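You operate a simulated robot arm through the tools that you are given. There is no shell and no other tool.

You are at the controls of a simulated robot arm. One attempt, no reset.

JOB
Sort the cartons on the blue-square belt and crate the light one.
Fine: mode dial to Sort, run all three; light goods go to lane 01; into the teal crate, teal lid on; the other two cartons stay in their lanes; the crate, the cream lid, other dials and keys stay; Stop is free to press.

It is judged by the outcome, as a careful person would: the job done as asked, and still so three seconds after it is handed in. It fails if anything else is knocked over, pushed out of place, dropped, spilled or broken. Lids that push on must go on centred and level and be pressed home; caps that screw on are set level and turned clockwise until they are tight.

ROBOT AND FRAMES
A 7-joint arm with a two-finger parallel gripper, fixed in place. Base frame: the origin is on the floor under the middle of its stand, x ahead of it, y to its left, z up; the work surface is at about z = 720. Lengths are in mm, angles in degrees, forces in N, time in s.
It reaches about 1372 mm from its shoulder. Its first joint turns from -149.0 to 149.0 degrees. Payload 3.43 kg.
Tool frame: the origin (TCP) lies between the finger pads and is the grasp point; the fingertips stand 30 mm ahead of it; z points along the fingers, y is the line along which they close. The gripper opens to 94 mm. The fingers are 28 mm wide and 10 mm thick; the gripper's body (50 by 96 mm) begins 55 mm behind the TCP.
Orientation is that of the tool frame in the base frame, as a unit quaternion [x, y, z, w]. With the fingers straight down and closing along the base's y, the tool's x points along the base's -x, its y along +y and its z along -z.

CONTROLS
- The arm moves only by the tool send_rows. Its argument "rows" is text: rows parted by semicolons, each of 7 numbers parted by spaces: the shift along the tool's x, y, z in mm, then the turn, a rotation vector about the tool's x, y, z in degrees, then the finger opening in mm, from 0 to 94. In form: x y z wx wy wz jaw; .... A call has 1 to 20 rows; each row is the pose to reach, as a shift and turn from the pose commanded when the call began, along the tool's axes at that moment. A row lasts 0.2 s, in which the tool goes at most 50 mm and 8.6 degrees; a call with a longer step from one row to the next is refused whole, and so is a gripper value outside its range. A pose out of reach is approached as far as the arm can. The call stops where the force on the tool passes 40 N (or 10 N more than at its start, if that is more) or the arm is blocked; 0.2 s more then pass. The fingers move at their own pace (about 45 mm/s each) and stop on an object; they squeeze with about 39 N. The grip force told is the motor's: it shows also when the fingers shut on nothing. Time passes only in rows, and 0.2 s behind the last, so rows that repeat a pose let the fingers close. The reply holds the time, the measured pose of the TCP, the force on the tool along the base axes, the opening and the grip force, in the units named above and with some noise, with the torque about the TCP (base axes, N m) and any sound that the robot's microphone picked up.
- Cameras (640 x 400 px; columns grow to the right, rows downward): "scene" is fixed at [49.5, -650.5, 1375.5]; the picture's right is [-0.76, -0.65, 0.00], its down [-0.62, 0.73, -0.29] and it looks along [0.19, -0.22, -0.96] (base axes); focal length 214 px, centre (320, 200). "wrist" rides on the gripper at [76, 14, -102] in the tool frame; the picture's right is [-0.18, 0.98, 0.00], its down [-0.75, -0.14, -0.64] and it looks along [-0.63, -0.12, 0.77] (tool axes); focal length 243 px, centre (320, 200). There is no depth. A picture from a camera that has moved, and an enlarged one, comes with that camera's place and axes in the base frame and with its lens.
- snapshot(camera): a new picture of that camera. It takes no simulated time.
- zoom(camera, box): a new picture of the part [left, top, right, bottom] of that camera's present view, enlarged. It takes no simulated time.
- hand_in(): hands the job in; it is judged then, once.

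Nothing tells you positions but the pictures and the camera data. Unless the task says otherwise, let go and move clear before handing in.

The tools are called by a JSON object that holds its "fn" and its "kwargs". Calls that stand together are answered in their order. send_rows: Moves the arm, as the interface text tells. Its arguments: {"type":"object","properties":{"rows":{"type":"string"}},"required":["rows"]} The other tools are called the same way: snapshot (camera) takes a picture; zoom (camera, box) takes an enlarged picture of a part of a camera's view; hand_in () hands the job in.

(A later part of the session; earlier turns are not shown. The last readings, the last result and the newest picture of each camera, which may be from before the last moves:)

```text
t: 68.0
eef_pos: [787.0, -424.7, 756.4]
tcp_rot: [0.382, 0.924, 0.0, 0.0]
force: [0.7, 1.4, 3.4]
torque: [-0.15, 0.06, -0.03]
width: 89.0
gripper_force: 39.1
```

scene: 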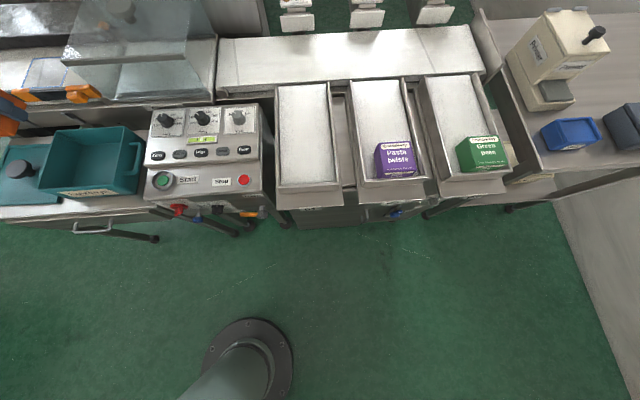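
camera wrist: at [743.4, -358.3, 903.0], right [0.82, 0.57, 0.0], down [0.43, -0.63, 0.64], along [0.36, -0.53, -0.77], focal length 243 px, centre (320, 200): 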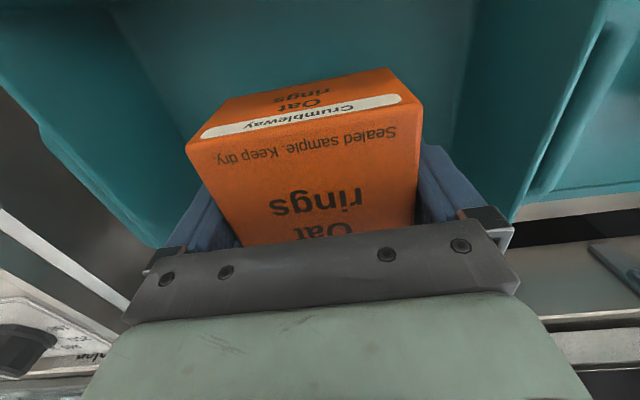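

Contact with the crate floor. Opening the fingers and letting it settle.

{"fn": "send_rows", "kwargs": {"rows": "0 0 0 0 0 0 91; 0 0 0 0 0 0 94; 0 0 0 0 0 0 94; 0 0 0 0 0 0 94"}}

{"fn": "snapshot", "kwargs": {"camera": "wrist"}}

```text
t: 69.0
eef_pos: [786.3, -425.6, 755.4]
tcp_rot: [0.381, 0.924, 0.0, 0.0]
force: [3.1, 3.1, 9.6]
torque: [-0.15, 0.2, -0.02]
width: 91.5
gripper_force: 0.2
```

```text
taken
camera wrist: at [742.8, -359.8, 858.9], right [0.82, 0.57, 0.0], down [0.43, -0.63, 0.64], along [0.36, -0.53, -0.77], focal length 243 px, centre (320, 200)
```

wrist: 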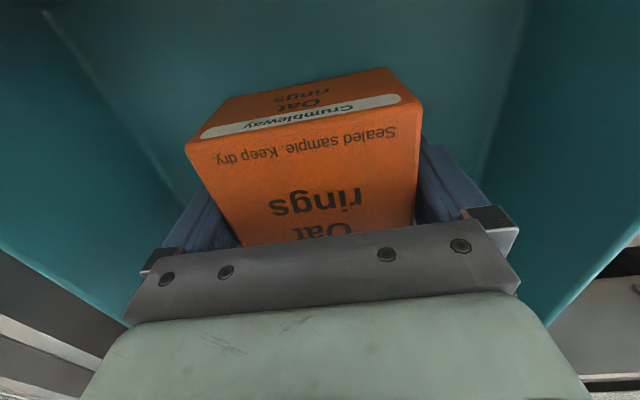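

{"fn": "send_rows", "kwargs": {"rows": "0 0 -2 0 0 0 94; 0 0 -2 0 0 0 94; 0 0 -2 0 0 0 94"}}

{"fn": "snapshot", "kwargs": {"camera": "wrist"}}

```text
t: 69.8
eef_pos: [785.8, -425.8, 756.0]
tcp_rot: [0.382, 0.924, 0.0, 0.0]
force: [0.2, -0.6, 0.9]
torque: [0.02, 0.03, 0.05]
width: 94.0
gripper_force: 0.0
```

```text
taken
camera wrist: at [742.6, -359.9, 860.2], right [0.82, 0.57, 0.0], down [0.43, -0.63, 0.64], along [0.36, -0.53, -0.77], focal length 243 px, centre (320, 200)
```

wrist: 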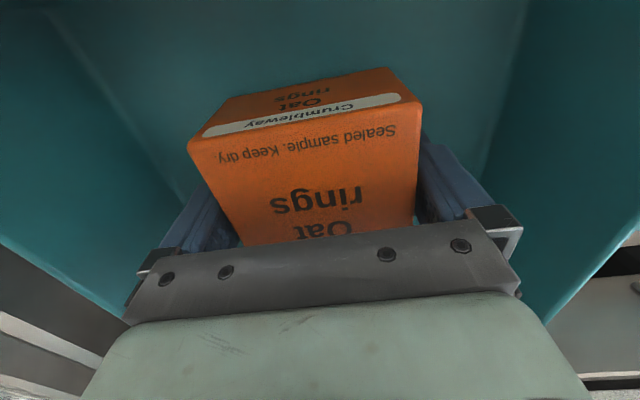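

Fingers fully open and free of load. Rising slowly.

{"fn": "send_rows", "kwargs": {"rows": "0 0 -4 0 0 0 94; 0 0 -10 0 0 0 94; 0 0 -20 0 0 0 94; 0 0 -35 0 0 0 94; 0 0 -60 0 0 0 94"}}

{"fn": "snapshot", "kwargs": {"camera": "wrist"}}

```text
t: 71.0
eef_pos: [788.2, -427.3, 815.7]
tcp_rot: [0.382, 0.924, 0.0, 0.0]
force: [-0.6, -0.1, -0.2]
torque: [-0.04, 0.03, 0.02]
width: 94.2
gripper_force: 0.1
```

```text
taken
camera wrist: at [744.0, -360.7, 919.2], right [0.82, 0.57, 0.0], down [0.43, -0.63, 0.64], along [0.36, -0.53, -0.77], focal length 243 px, centre (320, 200)
```

wrist: 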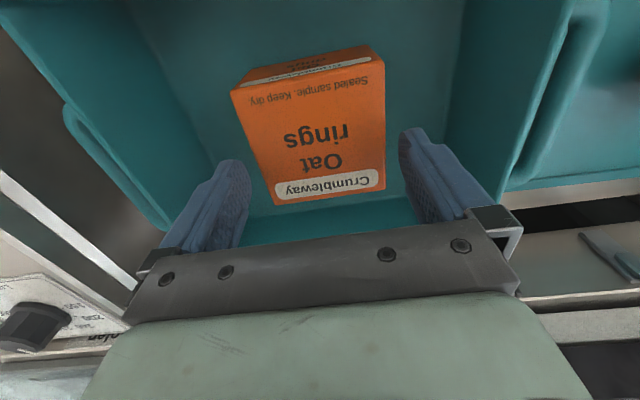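

The carton sits in the crate, and the gripper is clear. Rising and backing off to measure the crate and lid more precisely.

{"fn": "send_rows", "kwargs": {"rows": "0 0 -20 0 0 0 94; 0 0 -55 0 0 0 94; 0 0 -95 0 0 0 94; 0 0 -135 0 0 0 94; 5 0 -175 0 0 0 94; 25 5 -210 0 0 0 94; 50 15 -240 0 0 0 94; 75 25 -255 0 0 0 94; 95 35 -262 0 0 0 94; 105 40 -265 0 0 0 94; 105 40 -265 0 0 0 94"}}

{"fn": "snapshot", "kwargs": {"camera": "wrist"}}

{"fn": "snapshot", "kwargs": {"camera": "scene"}}

```text
t: 73.4
eef_pos: [742.2, -324.0, 1083.5]
tcp_rot: [0.382, 0.924, -0.001, 0.0]
force: [0.2, 1.0, -0.1]
torque: [0.02, 0.0, 0.0]
width: 94.0
gripper_force: 0.0
```

```text
taken
camera wrist: at [697.7, -258.0, 1186.4], right [0.82, 0.57, 0.0], down [0.43, -0.63, 0.64], along [0.36, -0.53, -0.77], focal length 243 px, centre (320, 200)
```

wrist: 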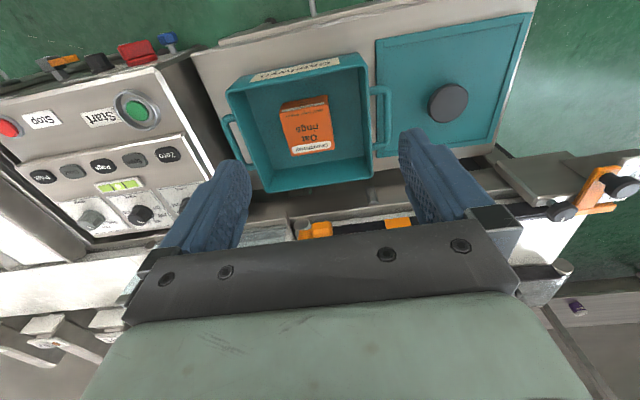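

```text
taken
```

scene: 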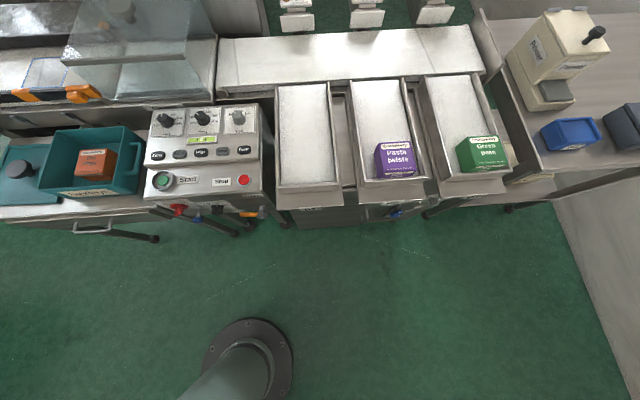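

{"fn": "zoom", "kwargs": {"camera": "wrist", "box": [210, 30, 410, 210]}}

{"fn": "zoom", "kwargs": {"camera": "wrist", "box": [350, 0, 550, 180]}}

{"fn": "zoom", "kwargs": {"camera": "scene", "box": [0, 120, 160, 220]}}

```text
2.22 times, centred on (310, 120) of wrist
camera zoom: at [697.7, -258.0, 1186.4], right [0.82, 0.57, 0.0], down [0.43, -0.63, 0.64], along [0.36, -0.53, -0.77], focal length 539 px, centre (342, 378)
```

zoom: 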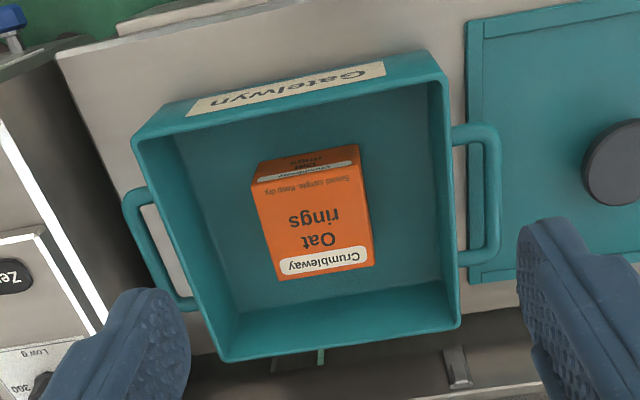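

```text
2.22 times, centred on (450, 90) of wrist
camera zoom: at [697.7, -258.0, 1186.4], right [0.82, 0.57, 0.0], down [0.43, -0.63, 0.64], along [0.36, -0.53, -0.77], focal length 539 px, centre (31, 444)
```

zoom: 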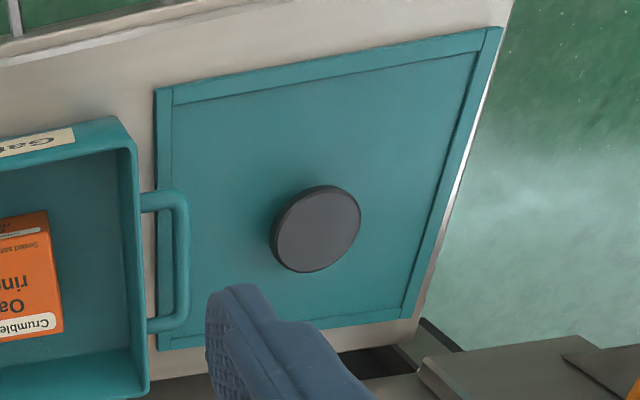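

```text
4.00 times, centred on (80, 170) of scene
camera zoom: at [49.5, -650.5, 1375.5], right [-0.76, -0.65, 0.0], down [-0.62, 0.73, -0.29], along [0.19, -0.22, -0.96], focal length 858 px, centre (1280, 320)
```

zoom: 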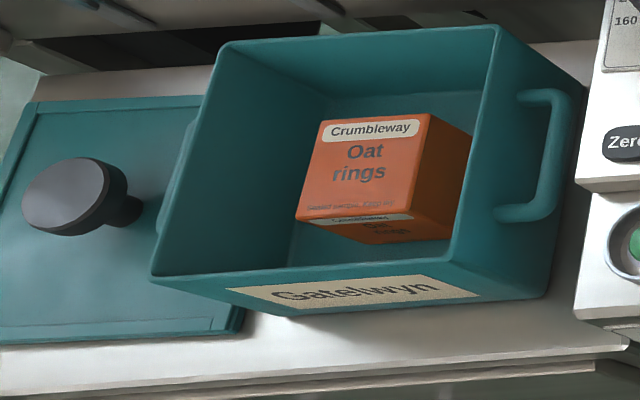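

The carton is in the crate. The lid lies at about (958,-249), turned ~2-3° relative to the crate. I'll move above its knob for a close look.

{"fn": "send_rows", "kwargs": {"rows": "-5 10 0 0 0 0 94; -17 35 0 0 0 0 94; -33 68 0 0 0 0 94; -50 103 0 0 0 0 94; -67 138 0 0 0 0 94; -84 173 10 0 0 0 94; -96 198 30 0 0 0 94; -99.7 205.8 60 0 0 0 94; -99.7 205.8 95 0 0 0 94; -99.7 205.8 125 0 0 0 94; -99.7 205.8 135 0 0 0 94; -99.7 205.8 135 0 0 0 94"}}

{"fn": "snapshot", "kwargs": {"camera": "wrist"}}

{"fn": "snapshot", "kwargs": {"camera": "scene"}}

```text
t: 76.0
eef_pos: [957.1, -246.1, 950.0]
tcp_rot: [0.382, 0.924, 0.0, 0.001]
force: [0.7, 0.2, -0.4]
torque: [-0.01, -0.02, -0.03]
width: 94.2
gripper_force: 0.1
```

```text
taken
camera wrist: at [912.0, -181.3, 1051.1], right [0.82, 0.57, 0.0], down [0.43, -0.63, 0.64], along [0.36, -0.53, -0.77], focal length 243 px, centre (320, 200)
```

wrist: 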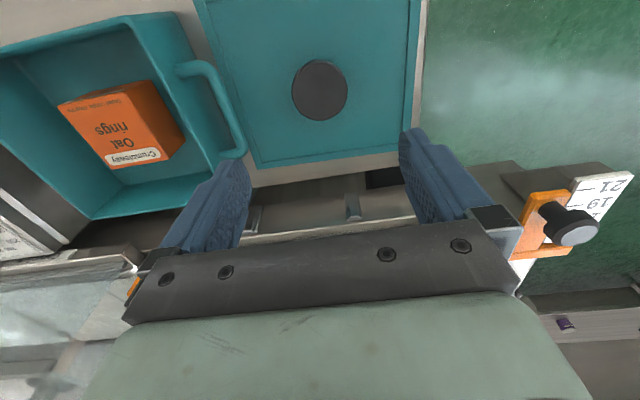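

```text
taken
```

scene: 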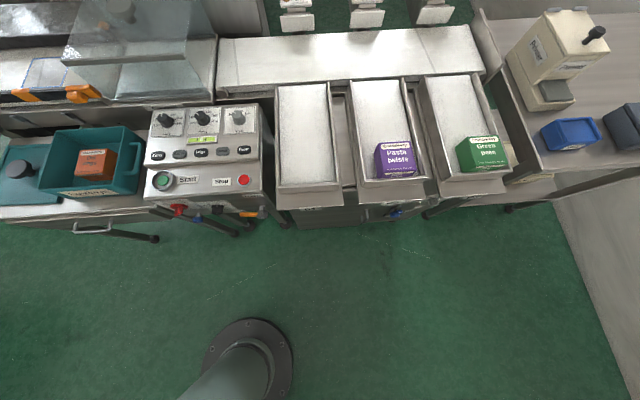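

{"fn": "zoom", "kwargs": {"camera": "wrist", "box": [180, 0, 440, 190]}}

{"fn": "zoom", "kwargs": {"camera": "wrist", "box": [270, 40, 370, 140]}}

```text
2.11 times, centred on (310, 95) of wrist
camera zoom: at [912.0, -181.3, 1051.1], right [0.82, 0.57, 0.0], down [0.43, -0.63, 0.64], along [0.36, -0.53, -0.77], focal length 511 px, centre (341, 421)
```

zoom: 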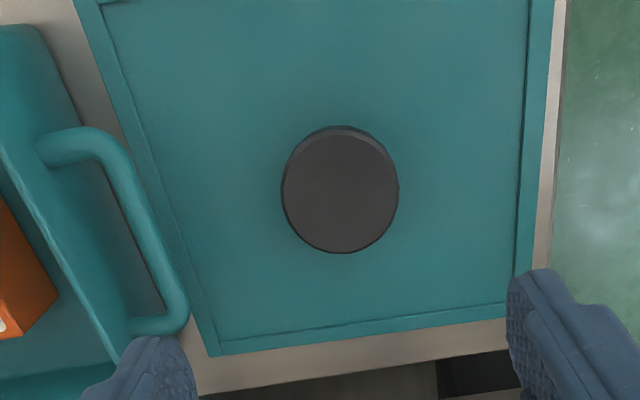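

```text
4.00 times, centred on (320, 90) of wrist
camera zoom: at [912.0, -181.3, 1051.1], right [0.82, 0.57, 0.0], down [0.43, -0.63, 0.64], along [0.36, -0.53, -0.77], focal length 970 px, centre (320, 640)
```

zoom: 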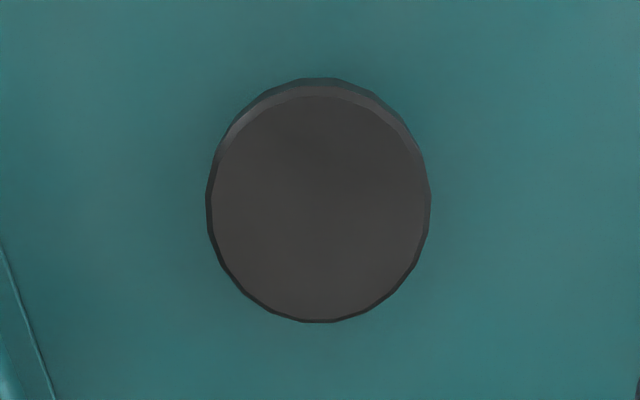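

The tool is centred over the knob (about 60 mm disc). Descending to just around it.

{"fn": "send_rows", "kwargs": {"rows": "-1 0 20 0 0 0 94; -2 0 55 0 0 0 94; -2 0 90 0 0 0 94; -2 0 120 0 0 0 94; -2 0 140 0 0 0 94; -2 0 150 0 0 0 94; -2 0 150 0 0 0 94"}}

{"fn": "snapshot", "kwargs": {"camera": "wrist"}}

{"fn": "zoom", "kwargs": {"camera": "scene", "box": [0, 100, 160, 220]}}

```text
t: 77.6
eef_pos: [959.5, -248.2, 797.6]
tcp_rot: [0.382, 0.924, 0.0, 0.001]
force: [-0.1, 0.4, -0.2]
torque: [0.01, 0.02, 0.01]
width: 93.7
gripper_force: 0.0
```

```text
taken
camera wrist: at [914.2, -182.6, 901.0], right [0.82, 0.57, 0.0], down [0.43, -0.63, 0.64], along [0.36, -0.53, -0.77], focal length 243 px, centre (320, 200)
```

wrist: 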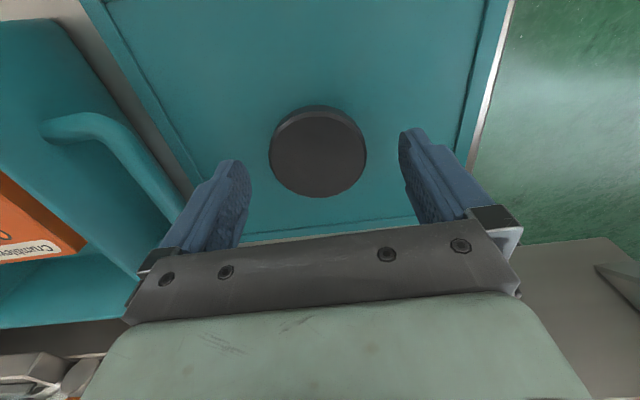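

```text
3.33 times, centred on (80, 160) of scene
camera zoom: at [49.5, -650.5, 1375.5], right [-0.76, -0.65, 0.0], down [-0.62, 0.73, -0.29], along [0.19, -0.22, -0.96], focal length 715 px, centre (1120, 333)
```

zoom: 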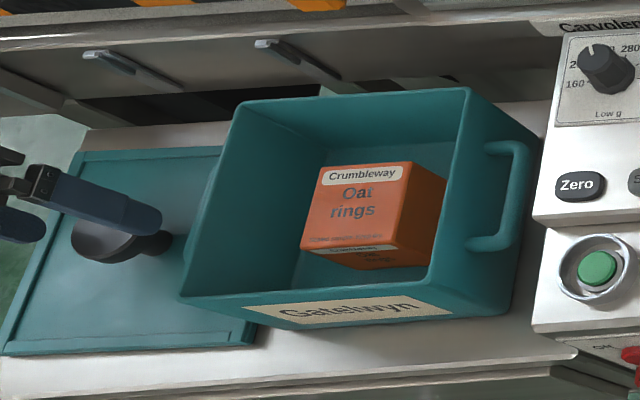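

Aligned with the knob (top z≈762). Going down 26 mm and closing.

{"fn": "send_rows", "kwargs": {"rows": "0 0 10 0 0 0 94; 0 0 20 0 0 0 94; 0 0 26 0 0 0 94; 0 0 26 0 0 0 94"}}

{"fn": "send_rows", "kwargs": {"rows": "0 0 0 0 0 0 80; 0 0 0 0 0 0 65; 0 0 0 0 0 0 50; 0 0 0 0 0 0 40; 0 0 0 0 0 0 40; 0 0 0 0 0 0 40"}}

{"fn": "snapshot", "kwargs": {"camera": "wrist"}}

```text
t: 78.6
eef_pos: [957.7, -248.9, 772.2]
tcp_rot: [0.382, 0.924, -0.001, 0.0]
force: [0.3, -0.1, -0.6]
torque: [-0.03, -0.03, 0.02]
width: 94.3
gripper_force: 0.0
```

```text
t: 80.0
eef_pos: [958.8, -249.5, 772.3]
tcp_rot: [0.382, 0.924, 0.0, 0.0]
force: [0.0, -1.1, 1.7]
torque: [-0.06, 0.03, 0.04]
width: 62.9
gripper_force: 39.1
```

```text
taken
camera wrist: at [914.0, -183.5, 875.0], right [0.82, 0.57, 0.0], down [0.43, -0.63, 0.64], along [0.36, -0.53, -0.77], focal length 243 px, centre (320, 200)
```

wrist: 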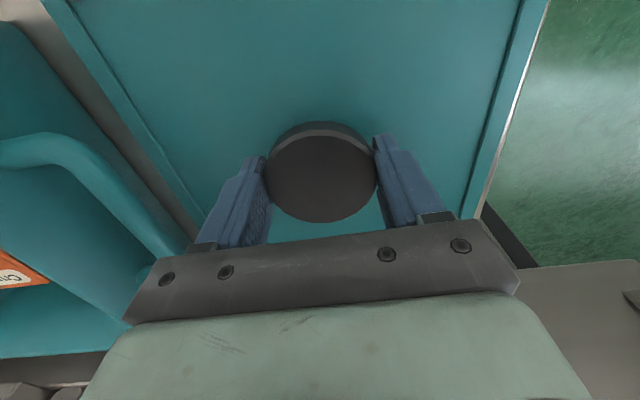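

Knob gripped (63 mm). Lifting 12 mm, then sliding away from the crate handle before raising.

{"fn": "send_rows", "kwargs": {"rows": "0 0 -3 0 0 0 40; 0 0 -7 0 0 0 40; 0 0 -12 0 0 0 40; 0 0 -12 0 0 0 40"}}

{"fn": "snapshot", "kwargs": {"camera": "wrist"}}

{"fn": "zoom", "kwargs": {"camera": "scene", "box": [0, 100, 160, 220]}}

```text
t: 81.0
eef_pos: [957.3, -249.7, 782.3]
tcp_rot: [0.382, 0.924, 0.0, 0.0]
force: [0.1, 0.9, -1.4]
torque: [0.03, -0.02, 0.03]
width: 62.9
gripper_force: 38.9
```

```text
taken
camera wrist: at [913.9, -183.3, 886.4], right [0.82, 0.57, 0.0], down [0.43, -0.63, 0.64], along [0.36, -0.53, -0.77], focal length 243 px, centre (320, 200)
```

wrist: 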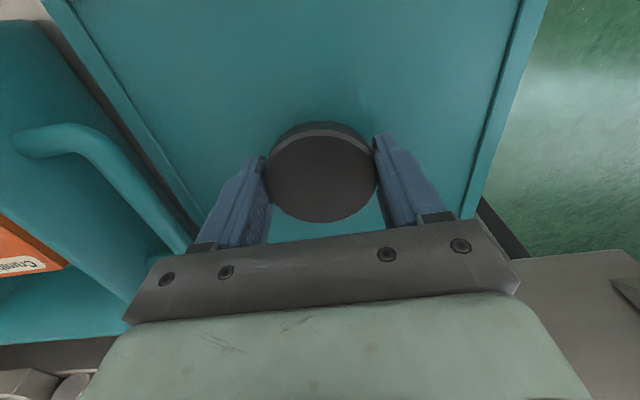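

```text
3.33 times, centred on (80, 160) of scene
camera zoom: at [49.5, -650.5, 1375.5], right [-0.76, -0.65, 0.0], down [-0.62, 0.73, -0.29], along [0.19, -0.22, -0.96], focal length 715 px, centre (1120, 333)
```

zoom: 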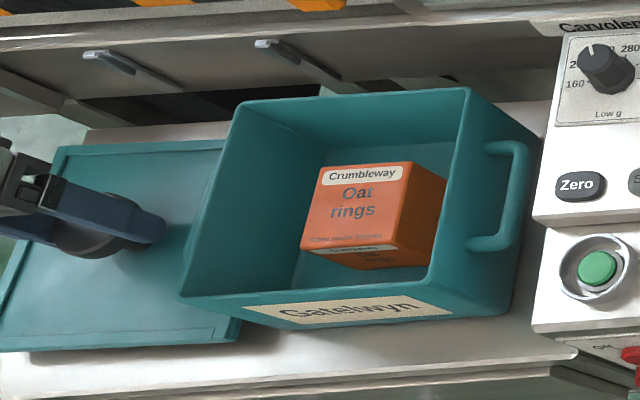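

Lid is up level. Sliding it clear and raising.

{"fn": "send_rows", "kwargs": {"rows": "0 5 0 0 0 0 40; 0 15 0 0 0 0 40; 0 28 0 0 0 0 40; 0 40 0 0 0 0 40; 0 48 0 0 0 0 40; 0 50 -3 0 0 0 40; 0 50 -12 0 0 0 40; 0 50 -30 0 0 0 40; 0 50 -55 0 0 0 40; 0 50 -85 0 0 0 40; 0 50 -115 0 0 0 40; 0 50 -140 0 0 0 40; 0 50 -155 0 0 0 40; 0 50 -160 0 0 0 40; 0 50 -160 0 0 0 40"}}

{"fn": "snapshot", "kwargs": {"camera": "wrist"}}

{"fn": "snapshot", "kwargs": {"camera": "scene"}}

```text
t: 84.2
eef_pos: [993.5, -213.6, 942.1]
tcp_rot: [0.382, 0.924, 0.0, 0.0]
force: [0.6, 0.1, -1.9]
torque: [-0.03, -0.02, 0.0]
width: 63.2
gripper_force: 38.9
```

```text
taken
camera wrist: at [949.3, -148.5, 1045.4], right [0.82, 0.57, 0.0], down [0.43, -0.63, 0.64], along [0.36, -0.53, -0.77], focal length 243 px, centre (320, 200)
```

wrist: 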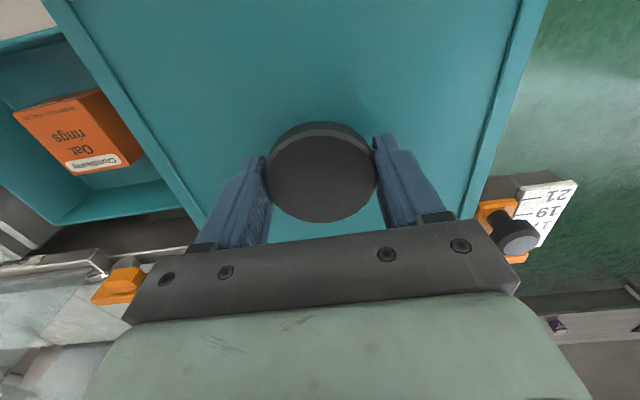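

```text
taken
```

scene: 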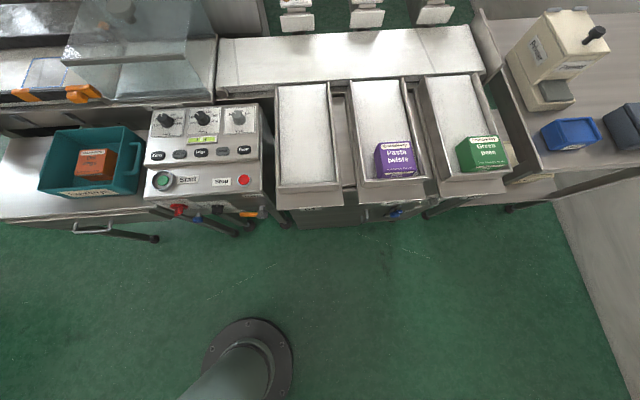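

{"fn": "zoom", "kwargs": {"camera": "wrist", "box": [30, 0, 230, 220]}}

{"fn": "zoom", "kwargs": {"camera": "wrist", "box": [440, 0, 560, 220]}}

{"fn": "zoom", "kwargs": {"camera": "wrist", "box": [250, 100, 400, 250]}}

```text
1.82 times, centred on (130, 110) of wrist
camera zoom: at [949.3, -148.5, 1045.4], right [0.82, 0.57, 0.0], down [0.43, -0.63, 0.64], along [0.36, -0.53, -0.77], focal length 441 px, centre (666, 364)
```

zoom: 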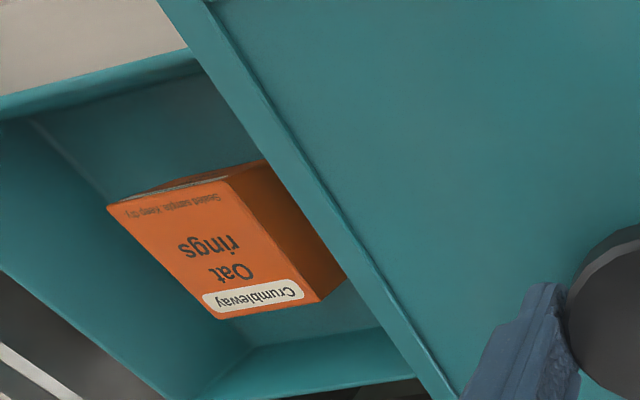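

```text
1.82 times, centred on (500, 110) of wrist
camera zoom: at [949.3, -148.5, 1045.4], right [0.82, 0.57, 0.0], down [0.43, -0.63, 0.64], along [0.36, -0.53, -0.77], focal length 441 px, centre (-7, 364)
```

zoom: 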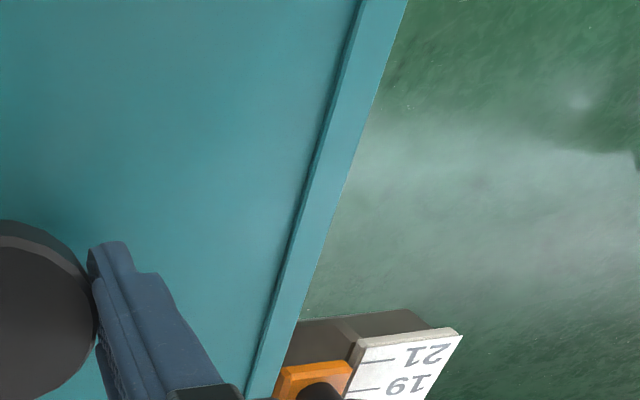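

```text
2.67 times, centred on (325, 175) of wrist
camera zoom: at [949.3, -148.5, 1045.4], right [0.82, 0.57, 0.0], down [0.43, -0.63, 0.64], along [0.36, -0.53, -0.77], focal length 647 px, centre (307, 267)
```

zoom: 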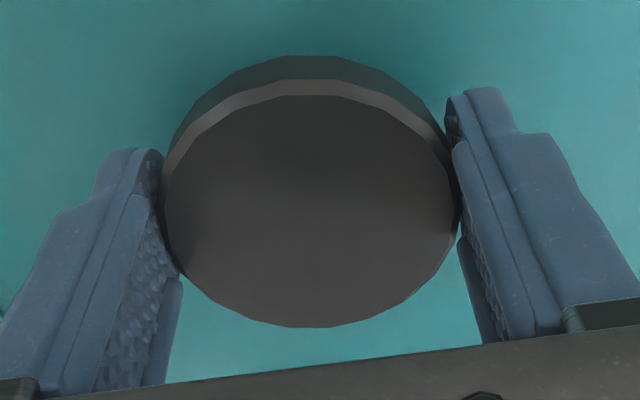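

The lid hangs level and centred on the tool, about 2° off the crate's yaw. Moving it over the crate with a 2° correction, staying above the rim.

{"fn": "send_rows", "kwargs": {"rows": "0 -5 0 0 0 0 40; 0 -18 0 0 0 0 40; 0 -40 0 0 0 -0.3 40; -1 -68 0 0 0 -0.6 40; -1 -98 0 0 0 -0.9 40; -1 -128 0 0 0 -1.2 40; -2 -158 0 0 0 -1.5 40; -2 -188 0 0 0 -1.8 40; -2 -218 0 0 0 -2 40; -2.5 -246 0 0 0 -2 40; -2.5 -270 0 0 0 -2 40; -2.5 -286 0 0 0 -2 40; -2.5 -293 0 0 0 -2 40; -2.5 -295 0 0 0 -2 40; -2.5 -295 0 0 0 -2 40"}}

{"fn": "snapshot", "kwargs": {"camera": "wrist"}}

{"fn": "zoom", "kwargs": {"camera": "scene", "box": [0, 60, 200, 220]}}

```text
t: 87.4
eef_pos: [788.7, -424.4, 942.1]
tcp_rot: [0.366, 0.931, -0.001, 0.0]
force: [-0.3, 0.6, -2.4]
torque: [0.01, -0.01, -0.02]
width: 62.9
gripper_force: 39.1
```

```text
taken
camera wrist: at [741.3, -360.7, 1046.1], right [0.8, 0.59, 0.0], down [0.46, -0.62, 0.64], along [0.38, -0.52, -0.77], focal length 243 px, centre (320, 200)
```

wrist: 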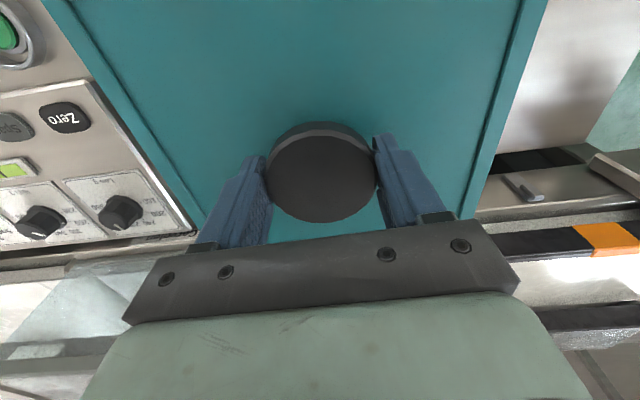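

```text
2.50 times, centred on (100, 140) of scene
camera zoom: at [49.5, -650.5, 1375.5], right [-0.76, -0.65, 0.0], down [-0.62, 0.73, -0.29], along [0.19, -0.22, -0.96], focal length 536 px, centre (870, 350)
```

zoom: 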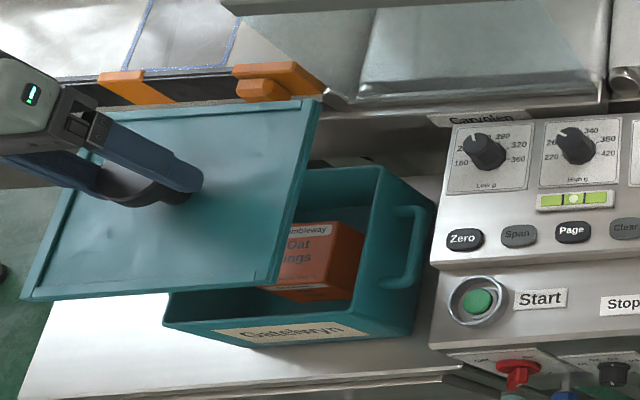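

The lid is over the crate. Lowering to about 13 mm above the rim to compare edges.

{"fn": "send_rows", "kwargs": {"rows": "0 0 8 0 0 0 40; 0 0 22 0 0 0 40; 0 0 40 0 0 0 40; 0 0 56 0 0 0 40; 0 0 68 0 0 0 40; 0 0 74 0 0 0 40; 0 0 74 0 0 0 40; 0 0 74 0 0 0 40"}}

{"fn": "zoom", "kwargs": {"camera": "scene", "box": [0, 100, 160, 220]}}

{"fn": "snapshot", "kwargs": {"camera": "wrist"}}

{"fn": "zoom", "kwargs": {"camera": "scene", "box": [80, 110, 160, 200]}}

```text
t: 89.2
eef_pos: [787.6, -425.4, 868.2]
tcp_rot: [0.365, 0.931, 0.0, 0.0]
force: [-0.4, -0.1, -1.5]
torque: [0.0, 0.03, -0.03]
width: 62.9
gripper_force: 39.2
```

```text
3.33 times, centred on (80, 160) of scene
camera zoom: at [49.5, -650.5, 1375.5], right [-0.76, -0.65, 0.0], down [-0.62, 0.73, -0.29], along [0.19, -0.22, -0.96], focal length 715 px, centre (1120, 333)
```

zoom: 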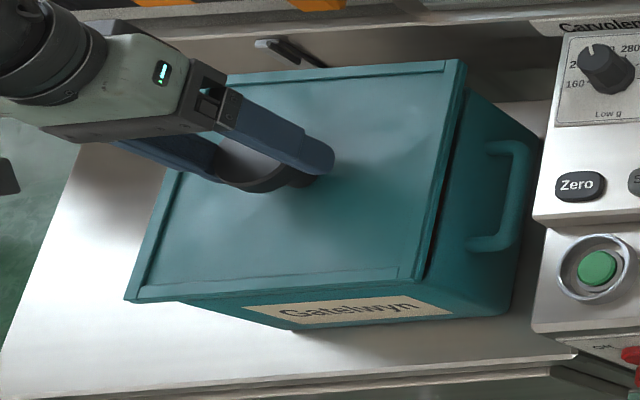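

```text
taken
camera wrist: at [741.2, -360.2, 972.0], right [0.8, 0.59, 0.0], down [0.46, -0.62, 0.64], along [0.38, -0.52, -0.77], focal length 243 px, centre (320, 200)
```

wrist: 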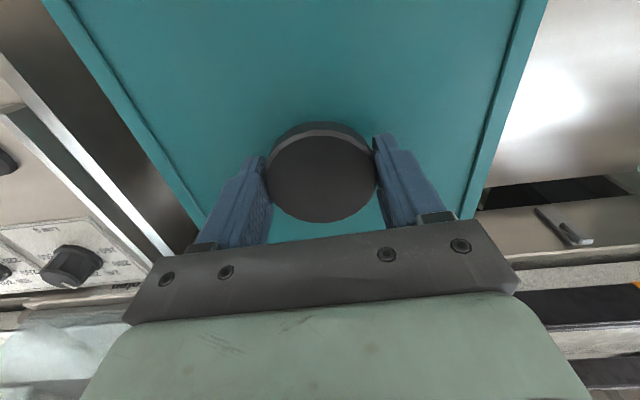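

```text
4.44 times, centred on (120, 155) of scene
camera zoom: at [49.5, -650.5, 1375.5], right [-0.76, -0.65, 0.0], down [-0.62, 0.73, -0.29], along [0.19, -0.22, -0.96], focal length 953 px, centre (1209, 400)
```

zoom: 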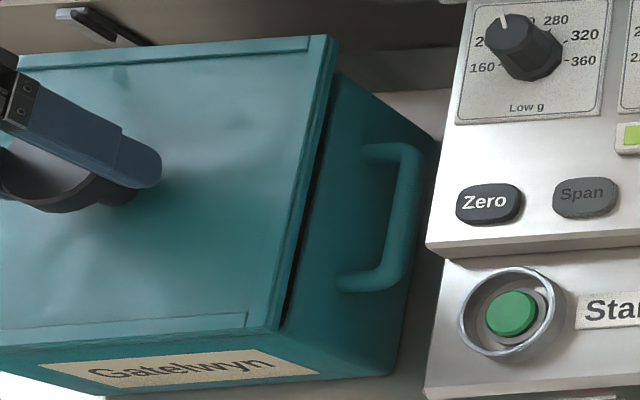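

Lid and crate edges agree within about 1-2 mm. Lowering in small steps, watching the force.

{"fn": "send_rows", "kwargs": {"rows": "-0.5 -0.5 2 0 0 0 40; -0.5 -0.5 4 0 0 0 40; -0.5 -0.5 6 0 0 0 40; -0.5 -0.5 8 0 0 0 40; -0.5 -0.5 10 0 0 0 40"}}

{"fn": "zoom", "kwargs": {"camera": "scene", "box": [0, 100, 160, 220]}}

```text
t: 90.4
eef_pos: [787.2, -424.1, 859.8]
tcp_rot: [0.365, 0.931, -0.001, 0.0]
force: [0.2, -0.5, -1.4]
torque: [0.01, 0.01, 0.02]
width: 63.1
gripper_force: 39.0
```

```text
3.33 times, centred on (80, 160) of scene
camera zoom: at [49.5, -650.5, 1375.5], right [-0.76, -0.65, 0.0], down [-0.62, 0.73, -0.29], along [0.19, -0.22, -0.96], focal length 715 px, centre (1120, 333)
```

zoom: 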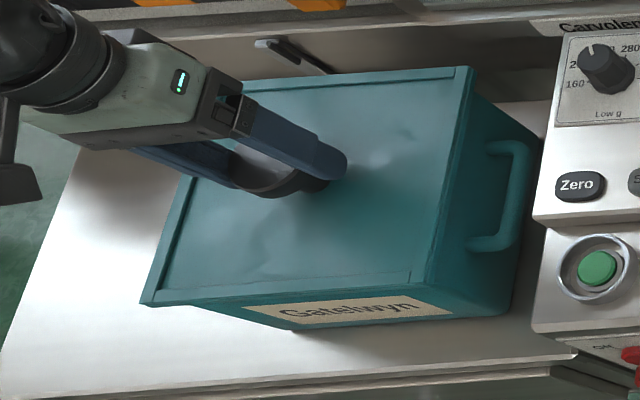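

{"fn": "send_rows", "kwargs": {"rows": "0 0 1.5 0 0 0 40; 0 0 3 0 0 0 40; 0 0 4.5 0 0 0 40; 0 0 4.5 0 0 0 40"}}

```text
t: 91.4
eef_pos: [786.2, -425.3, 857.0]
tcp_rot: [0.365, 0.931, 0.0, 0.002]
force: [3.1, -1.6, 32.8]
torque: [-0.02, -0.01, 0.08]
width: 63.2
gripper_force: 38.9
```

Even contact with ~33 N and almost no torque, so the lid sits flat on the rim. Checking the pictures.

{"fn": "zoom", "kwargs": {"camera": "scene", "box": [0, 100, 160, 220]}}

{"fn": "zoom", "kwargs": {"camera": "scene", "box": [80, 110, 160, 200]}}

{"fn": "snapshot", "kwargs": {"camera": "wrist"}}

```text
3.33 times, centred on (80, 160) of scene
camera zoom: at [49.5, -650.5, 1375.5], right [-0.76, -0.65, 0.0], down [-0.62, 0.73, -0.29], along [0.19, -0.22, -0.96], focal length 715 px, centre (1120, 333)
```

zoom: 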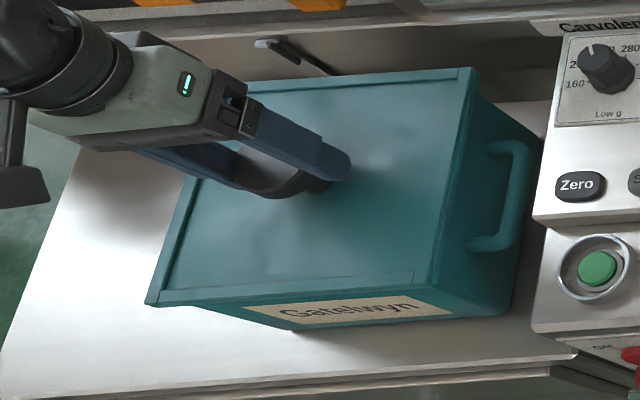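

```text
4.44 times, centred on (120, 155) of scene
camera zoom: at [49.5, -650.5, 1375.5], right [-0.76, -0.65, 0.0], down [-0.62, 0.73, -0.29], along [0.19, -0.22, -0.96], focal length 953 px, centre (1209, 400)
```

zoom: 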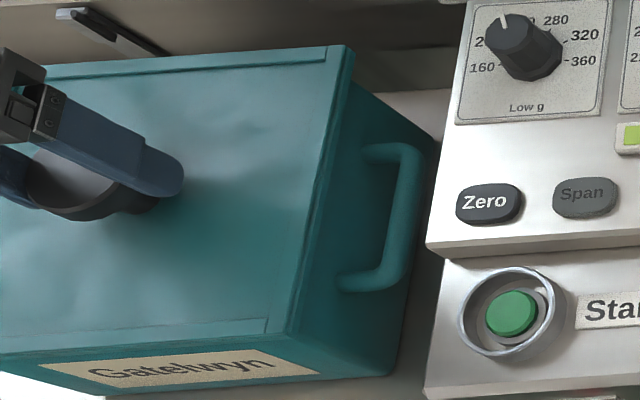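

```text
taken
camera wrist: at [740.5, -361.1, 959.5], right [0.8, 0.59, 0.0], down [0.45, -0.61, 0.65], along [0.39, -0.52, -0.76], focal length 243 px, centre (320, 200)
```

wrist: 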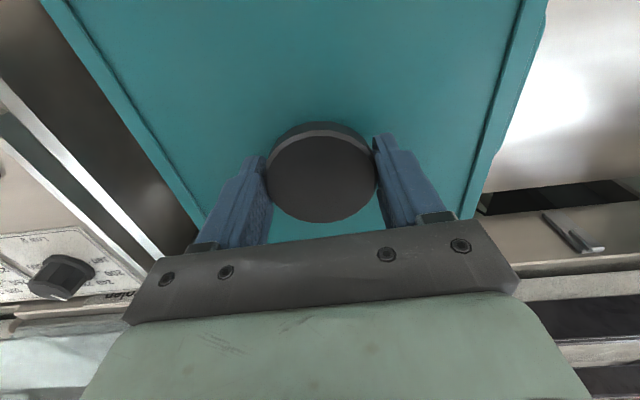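

{"fn": "zoom", "kwargs": {"camera": "scene", "box": [90, 150, 140, 190]}}

{"fn": "zoom", "kwargs": {"camera": "scene", "box": [95, 110, 145, 150]}}

{"fn": "zoom", "kwargs": {"camera": "scene", "box": [30, 155, 90, 205]}}

{"fn": "zoom", "kwargs": {"camera": "wrist", "box": [450, 0, 570, 220]}}

{"fn": "zoom", "kwargs": {"camera": "wrist", "box": [30, 0, 220, 240]}}

```text
10.00 times, centred on (115, 170) of scene
camera zoom: at [49.5, -650.5, 1375.5], right [-0.76, -0.65, 0.0], down [-0.62, 0.73, -0.29], along [0.19, -0.22, -0.96], focal length 2145 px, centre (2370, 500)
```

zoom: 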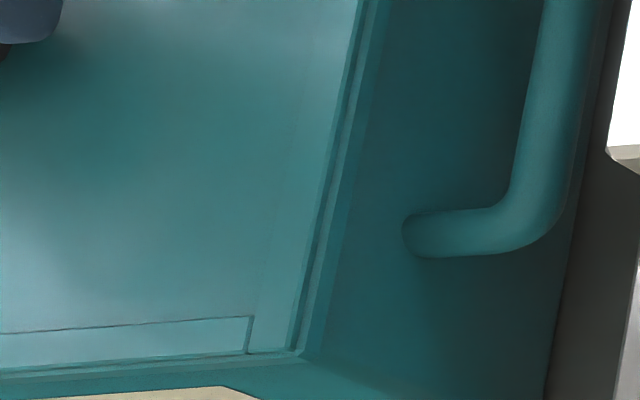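

```text
10.00 times, centred on (120, 130) of scene
camera zoom: at [49.5, -650.5, 1375.5], right [-0.76, -0.65, 0.0], down [-0.62, 0.73, -0.29], along [0.19, -0.22, -0.96], focal length 2145 px, centre (2320, 900)
```

zoom: 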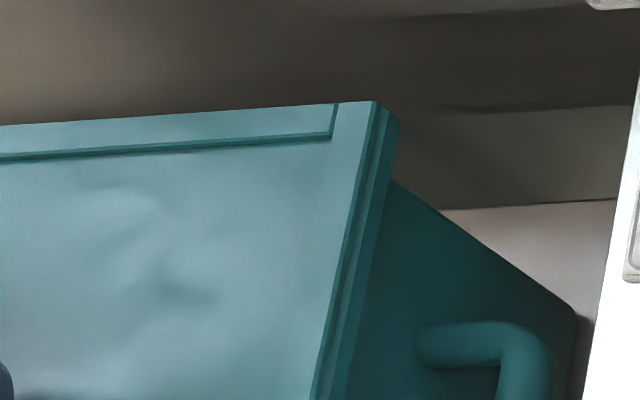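

```text
8.00 times, centred on (60, 180) of scene
camera zoom: at [49.5, -650.5, 1375.5], right [-0.76, -0.65, 0.0], down [-0.62, 0.73, -0.29], along [0.19, -0.22, -0.96], focal length 1716 px, centre (2400, 360)
```

zoom: 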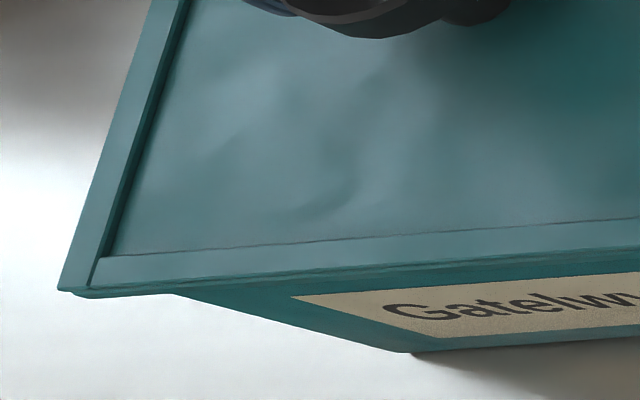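

```text
1.82 times, centred on (510, 110) of wrist
camera zoom: at [740.5, -361.1, 959.5], right [0.8, 0.59, 0.0], down [0.45, -0.61, 0.65], along [0.39, -0.52, -0.76], focal length 441 px, centre (-26, 364)
```

zoom: 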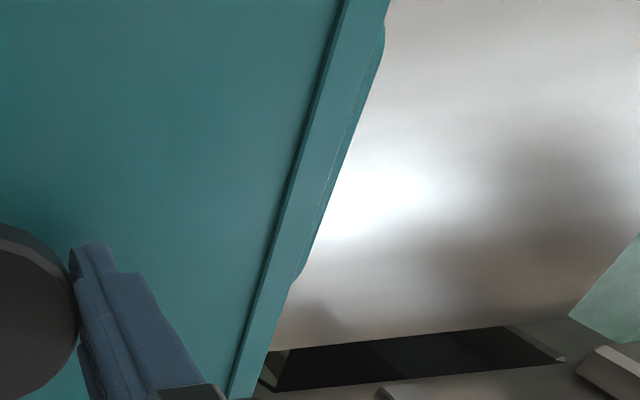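

```text
1.67 times, centred on (125, 120) of wrist
camera zoom: at [740.5, -361.1, 959.5], right [0.8, 0.59, 0.0], down [0.45, -0.61, 0.65], along [0.39, -0.52, -0.76], focal length 404 px, centre (645, 333)
```

zoom: 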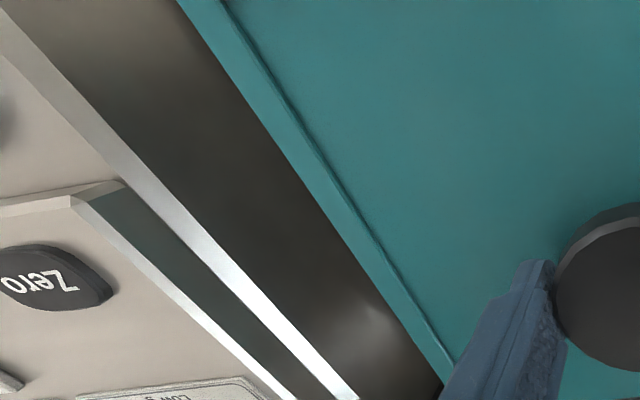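

{"fn": "zoom", "kwargs": {"camera": "scene", "box": [32, 164, 62, 188]}}

{"fn": "zoom", "kwargs": {"camera": "scene", "box": [95, 168, 120, 188]}}

{"fn": "zoom", "kwargs": {"camera": "scene", "box": [108, 112, 133, 132]}}

```text
16.00 times, centred on (47, 176) of scene
camera zoom: at [49.5, -650.5, 1375.5], right [-0.76, -0.65, 0.0], down [-0.62, 0.73, -0.29], along [0.19, -0.22, -0.96], focal length 3432 px, centre (4688, 584)
```

zoom: 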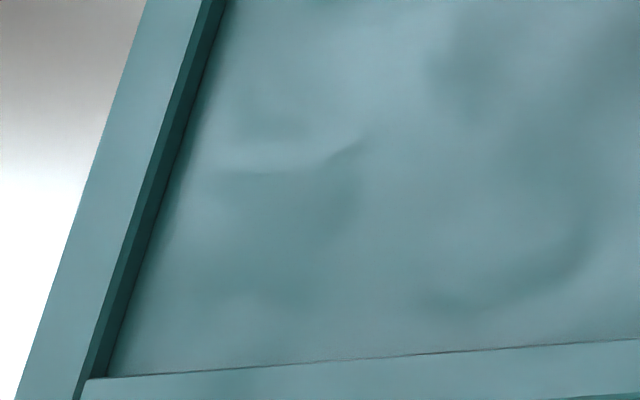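

```text
16.00 times, centred on (108, 178) of scene
camera zoom: at [49.5, -650.5, 1375.5], right [-0.76, -0.65, 0.0], down [-0.62, 0.73, -0.29], along [0.19, -0.22, -0.96], focal length 3432 px, centre (3720, 552)
```

zoom: 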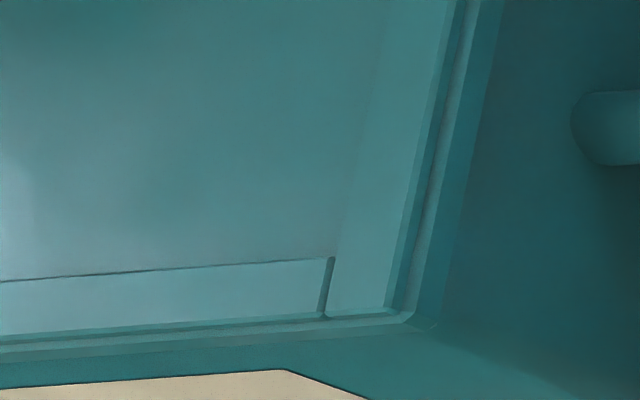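

```text
16.00 times, centred on (120, 122) of scene
camera zoom: at [49.5, -650.5, 1375.5], right [-0.76, -0.65, 0.0], down [-0.62, 0.73, -0.29], along [0.19, -0.22, -0.96], focal length 3432 px, centre (3512, 1448)
```

zoom: 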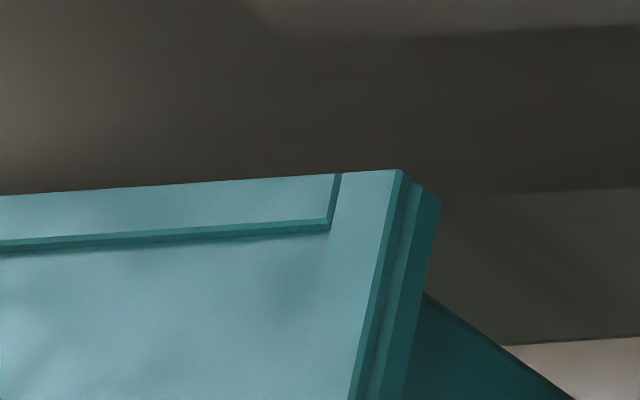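

The lid's lower edge seems to be resting right at rim height. I'll hold briefly and read again before deciding on pressing or small adjustments.

{"fn": "send_rows", "kwargs": {"rows": "0 0 0 0 0 0 40; 0 0 0 0 0 0 40"}}

```text
t: 92.0
eef_pos: [786.0, -425.1, 856.1]
tcp_rot: [0.365, 0.931, -0.001, 0.002]
force: [5.8, -3.1, 35.3]
torque: [-0.36, -0.32, 0.13]
width: 63.0
gripper_force: 39.2
```

The scene view hints the lid may be a few millimetres too far back. I'll lift it off and move it aside so I can measure the rim and lid corners precisely in the same camera.

{"fn": "send_rows", "kwargs": {"rows": "0 0 -3 0 0 0 40; 0 0 -8 0 0 0 40; 0 0 -18 0 0 0 40; 0 0 -35 0 0 0 40; 0 0 -55 0 0 0 40; 0 3 -70 0 0 0 40; 0 15 -75 0 0 0 40; 0 35 -75 0 0 0 40; 0 60 -75 0 0 0 40; 0 90 -75 0 0 0 40; 0 120 -75 0 0 0 40; 0 150 -75 0 0 0 40; 0 180 -75 0 0 0 40; 0 210 -75 0 0 0 40; 0 240 -75 0 0 0 40; 0 265 -75 0 0 0 40; 0 280 -75 0 0 0 40; 0 285 -75 0 0 0 40; 0 285 -75 0 0 0 40"}}

{"fn": "snapshot", "kwargs": {"camera": "wrist"}}

{"fn": "zoom", "kwargs": {"camera": "scene", "box": [0, 100, 160, 220]}}

```text
t: 96.0
eef_pos: [981.2, -214.4, 929.2]
tcp_rot: [0.366, 0.931, 0.0, 0.0]
force: [0.2, -0.5, -2.5]
torque: [-0.01, 0.0, -0.01]
width: 63.4
gripper_force: 38.8
```

```text
taken
camera wrist: at [934.0, -152.0, 1032.4], right [0.8, 0.59, 0.0], down [0.46, -0.62, 0.64], along [0.38, -0.52, -0.77], focal length 243 px, centre (320, 200)
```

wrist: 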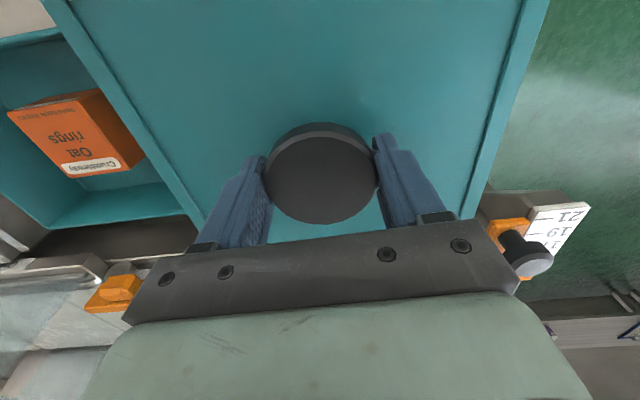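

```text
3.33 times, centred on (80, 160) of scene
camera zoom: at [49.5, -650.5, 1375.5], right [-0.76, -0.65, 0.0], down [-0.62, 0.73, -0.29], along [0.19, -0.22, -0.96], focal length 715 px, centre (1120, 333)
```

zoom: 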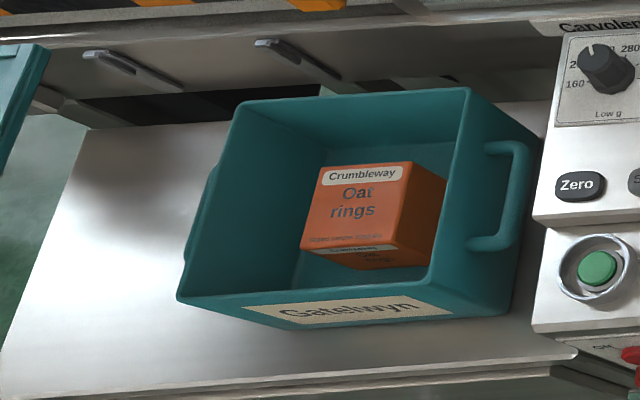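

{"fn": "zoom", "kwargs": {"camera": "scene", "box": [30, 155, 90, 205]}}

{"fn": "zoom", "kwargs": {"camera": "scene", "box": [95, 168, 120, 188]}}

{"fn": "zoom", "kwargs": {"camera": "scene", "box": [108, 112, 133, 132]}}

{"fn": "zoom", "kwargs": {"camera": "scene", "box": [40, 115, 80, 145]}}

{"fn": "zoom", "kwargs": {"camera": "scene", "box": [25, 175, 50, 195]}}

```text
8.00 times, centred on (60, 180) of scene
camera zoom: at [49.5, -650.5, 1375.5], right [-0.76, -0.65, 0.0], down [-0.62, 0.73, -0.29], along [0.19, -0.22, -0.96], focal length 1716 px, centre (2400, 360)
```

zoom: 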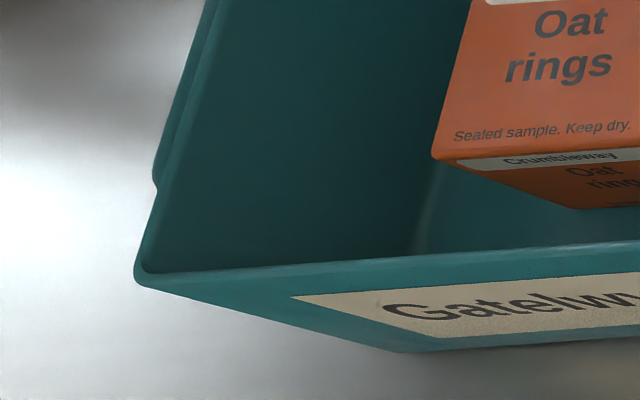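

```text
16.00 times, centred on (108, 178) of scene
camera zoom: at [49.5, -650.5, 1375.5], right [-0.76, -0.65, 0.0], down [-0.62, 0.73, -0.29], along [0.19, -0.22, -0.96], focal length 3432 px, centre (3720, 552)
```

zoom: 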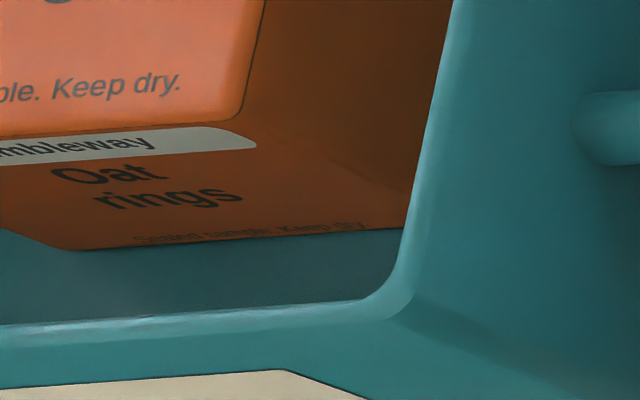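

```text
16.00 times, centred on (120, 122) of scene
camera zoom: at [49.5, -650.5, 1375.5], right [-0.76, -0.65, 0.0], down [-0.62, 0.73, -0.29], along [0.19, -0.22, -0.96], focal length 3432 px, centre (3512, 1448)
```

zoom: 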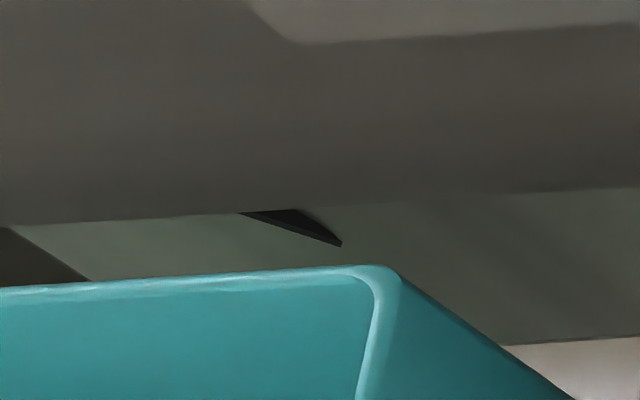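

```text
13.33 times, centred on (60, 130) of scene
camera zoom: at [49.5, -650.5, 1375.5], right [-0.76, -0.65, 0.0], down [-0.62, 0.73, -0.29], along [0.19, -0.22, -0.96], focal length 2860 px, centre (3787, 1133)
```

zoom: 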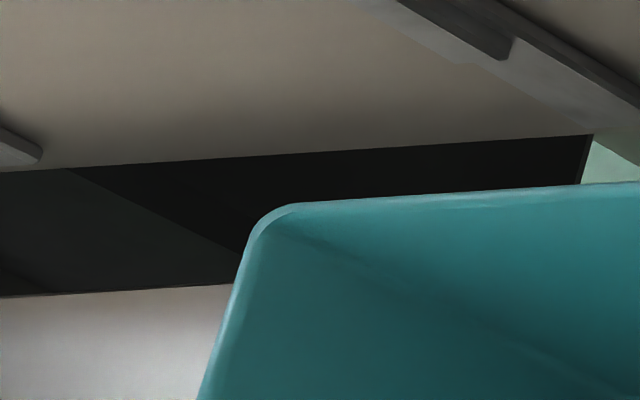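

```text
16.00 times, centred on (38, 185) of scene
camera zoom: at [49.5, -650.5, 1375.5], right [-0.76, -0.65, 0.0], down [-0.62, 0.73, -0.29], along [0.19, -0.22, -0.96], focal length 3432 px, centre (4840, 440)
```

zoom: 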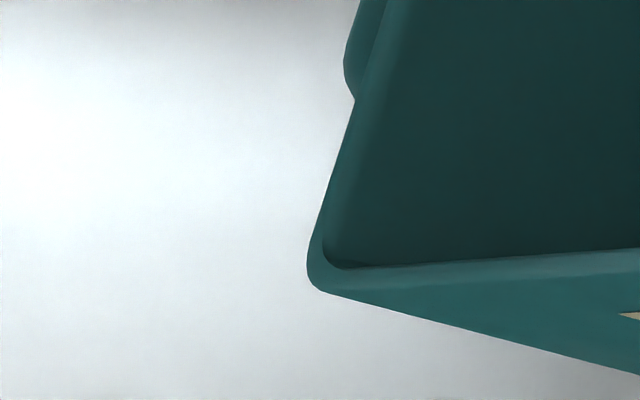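

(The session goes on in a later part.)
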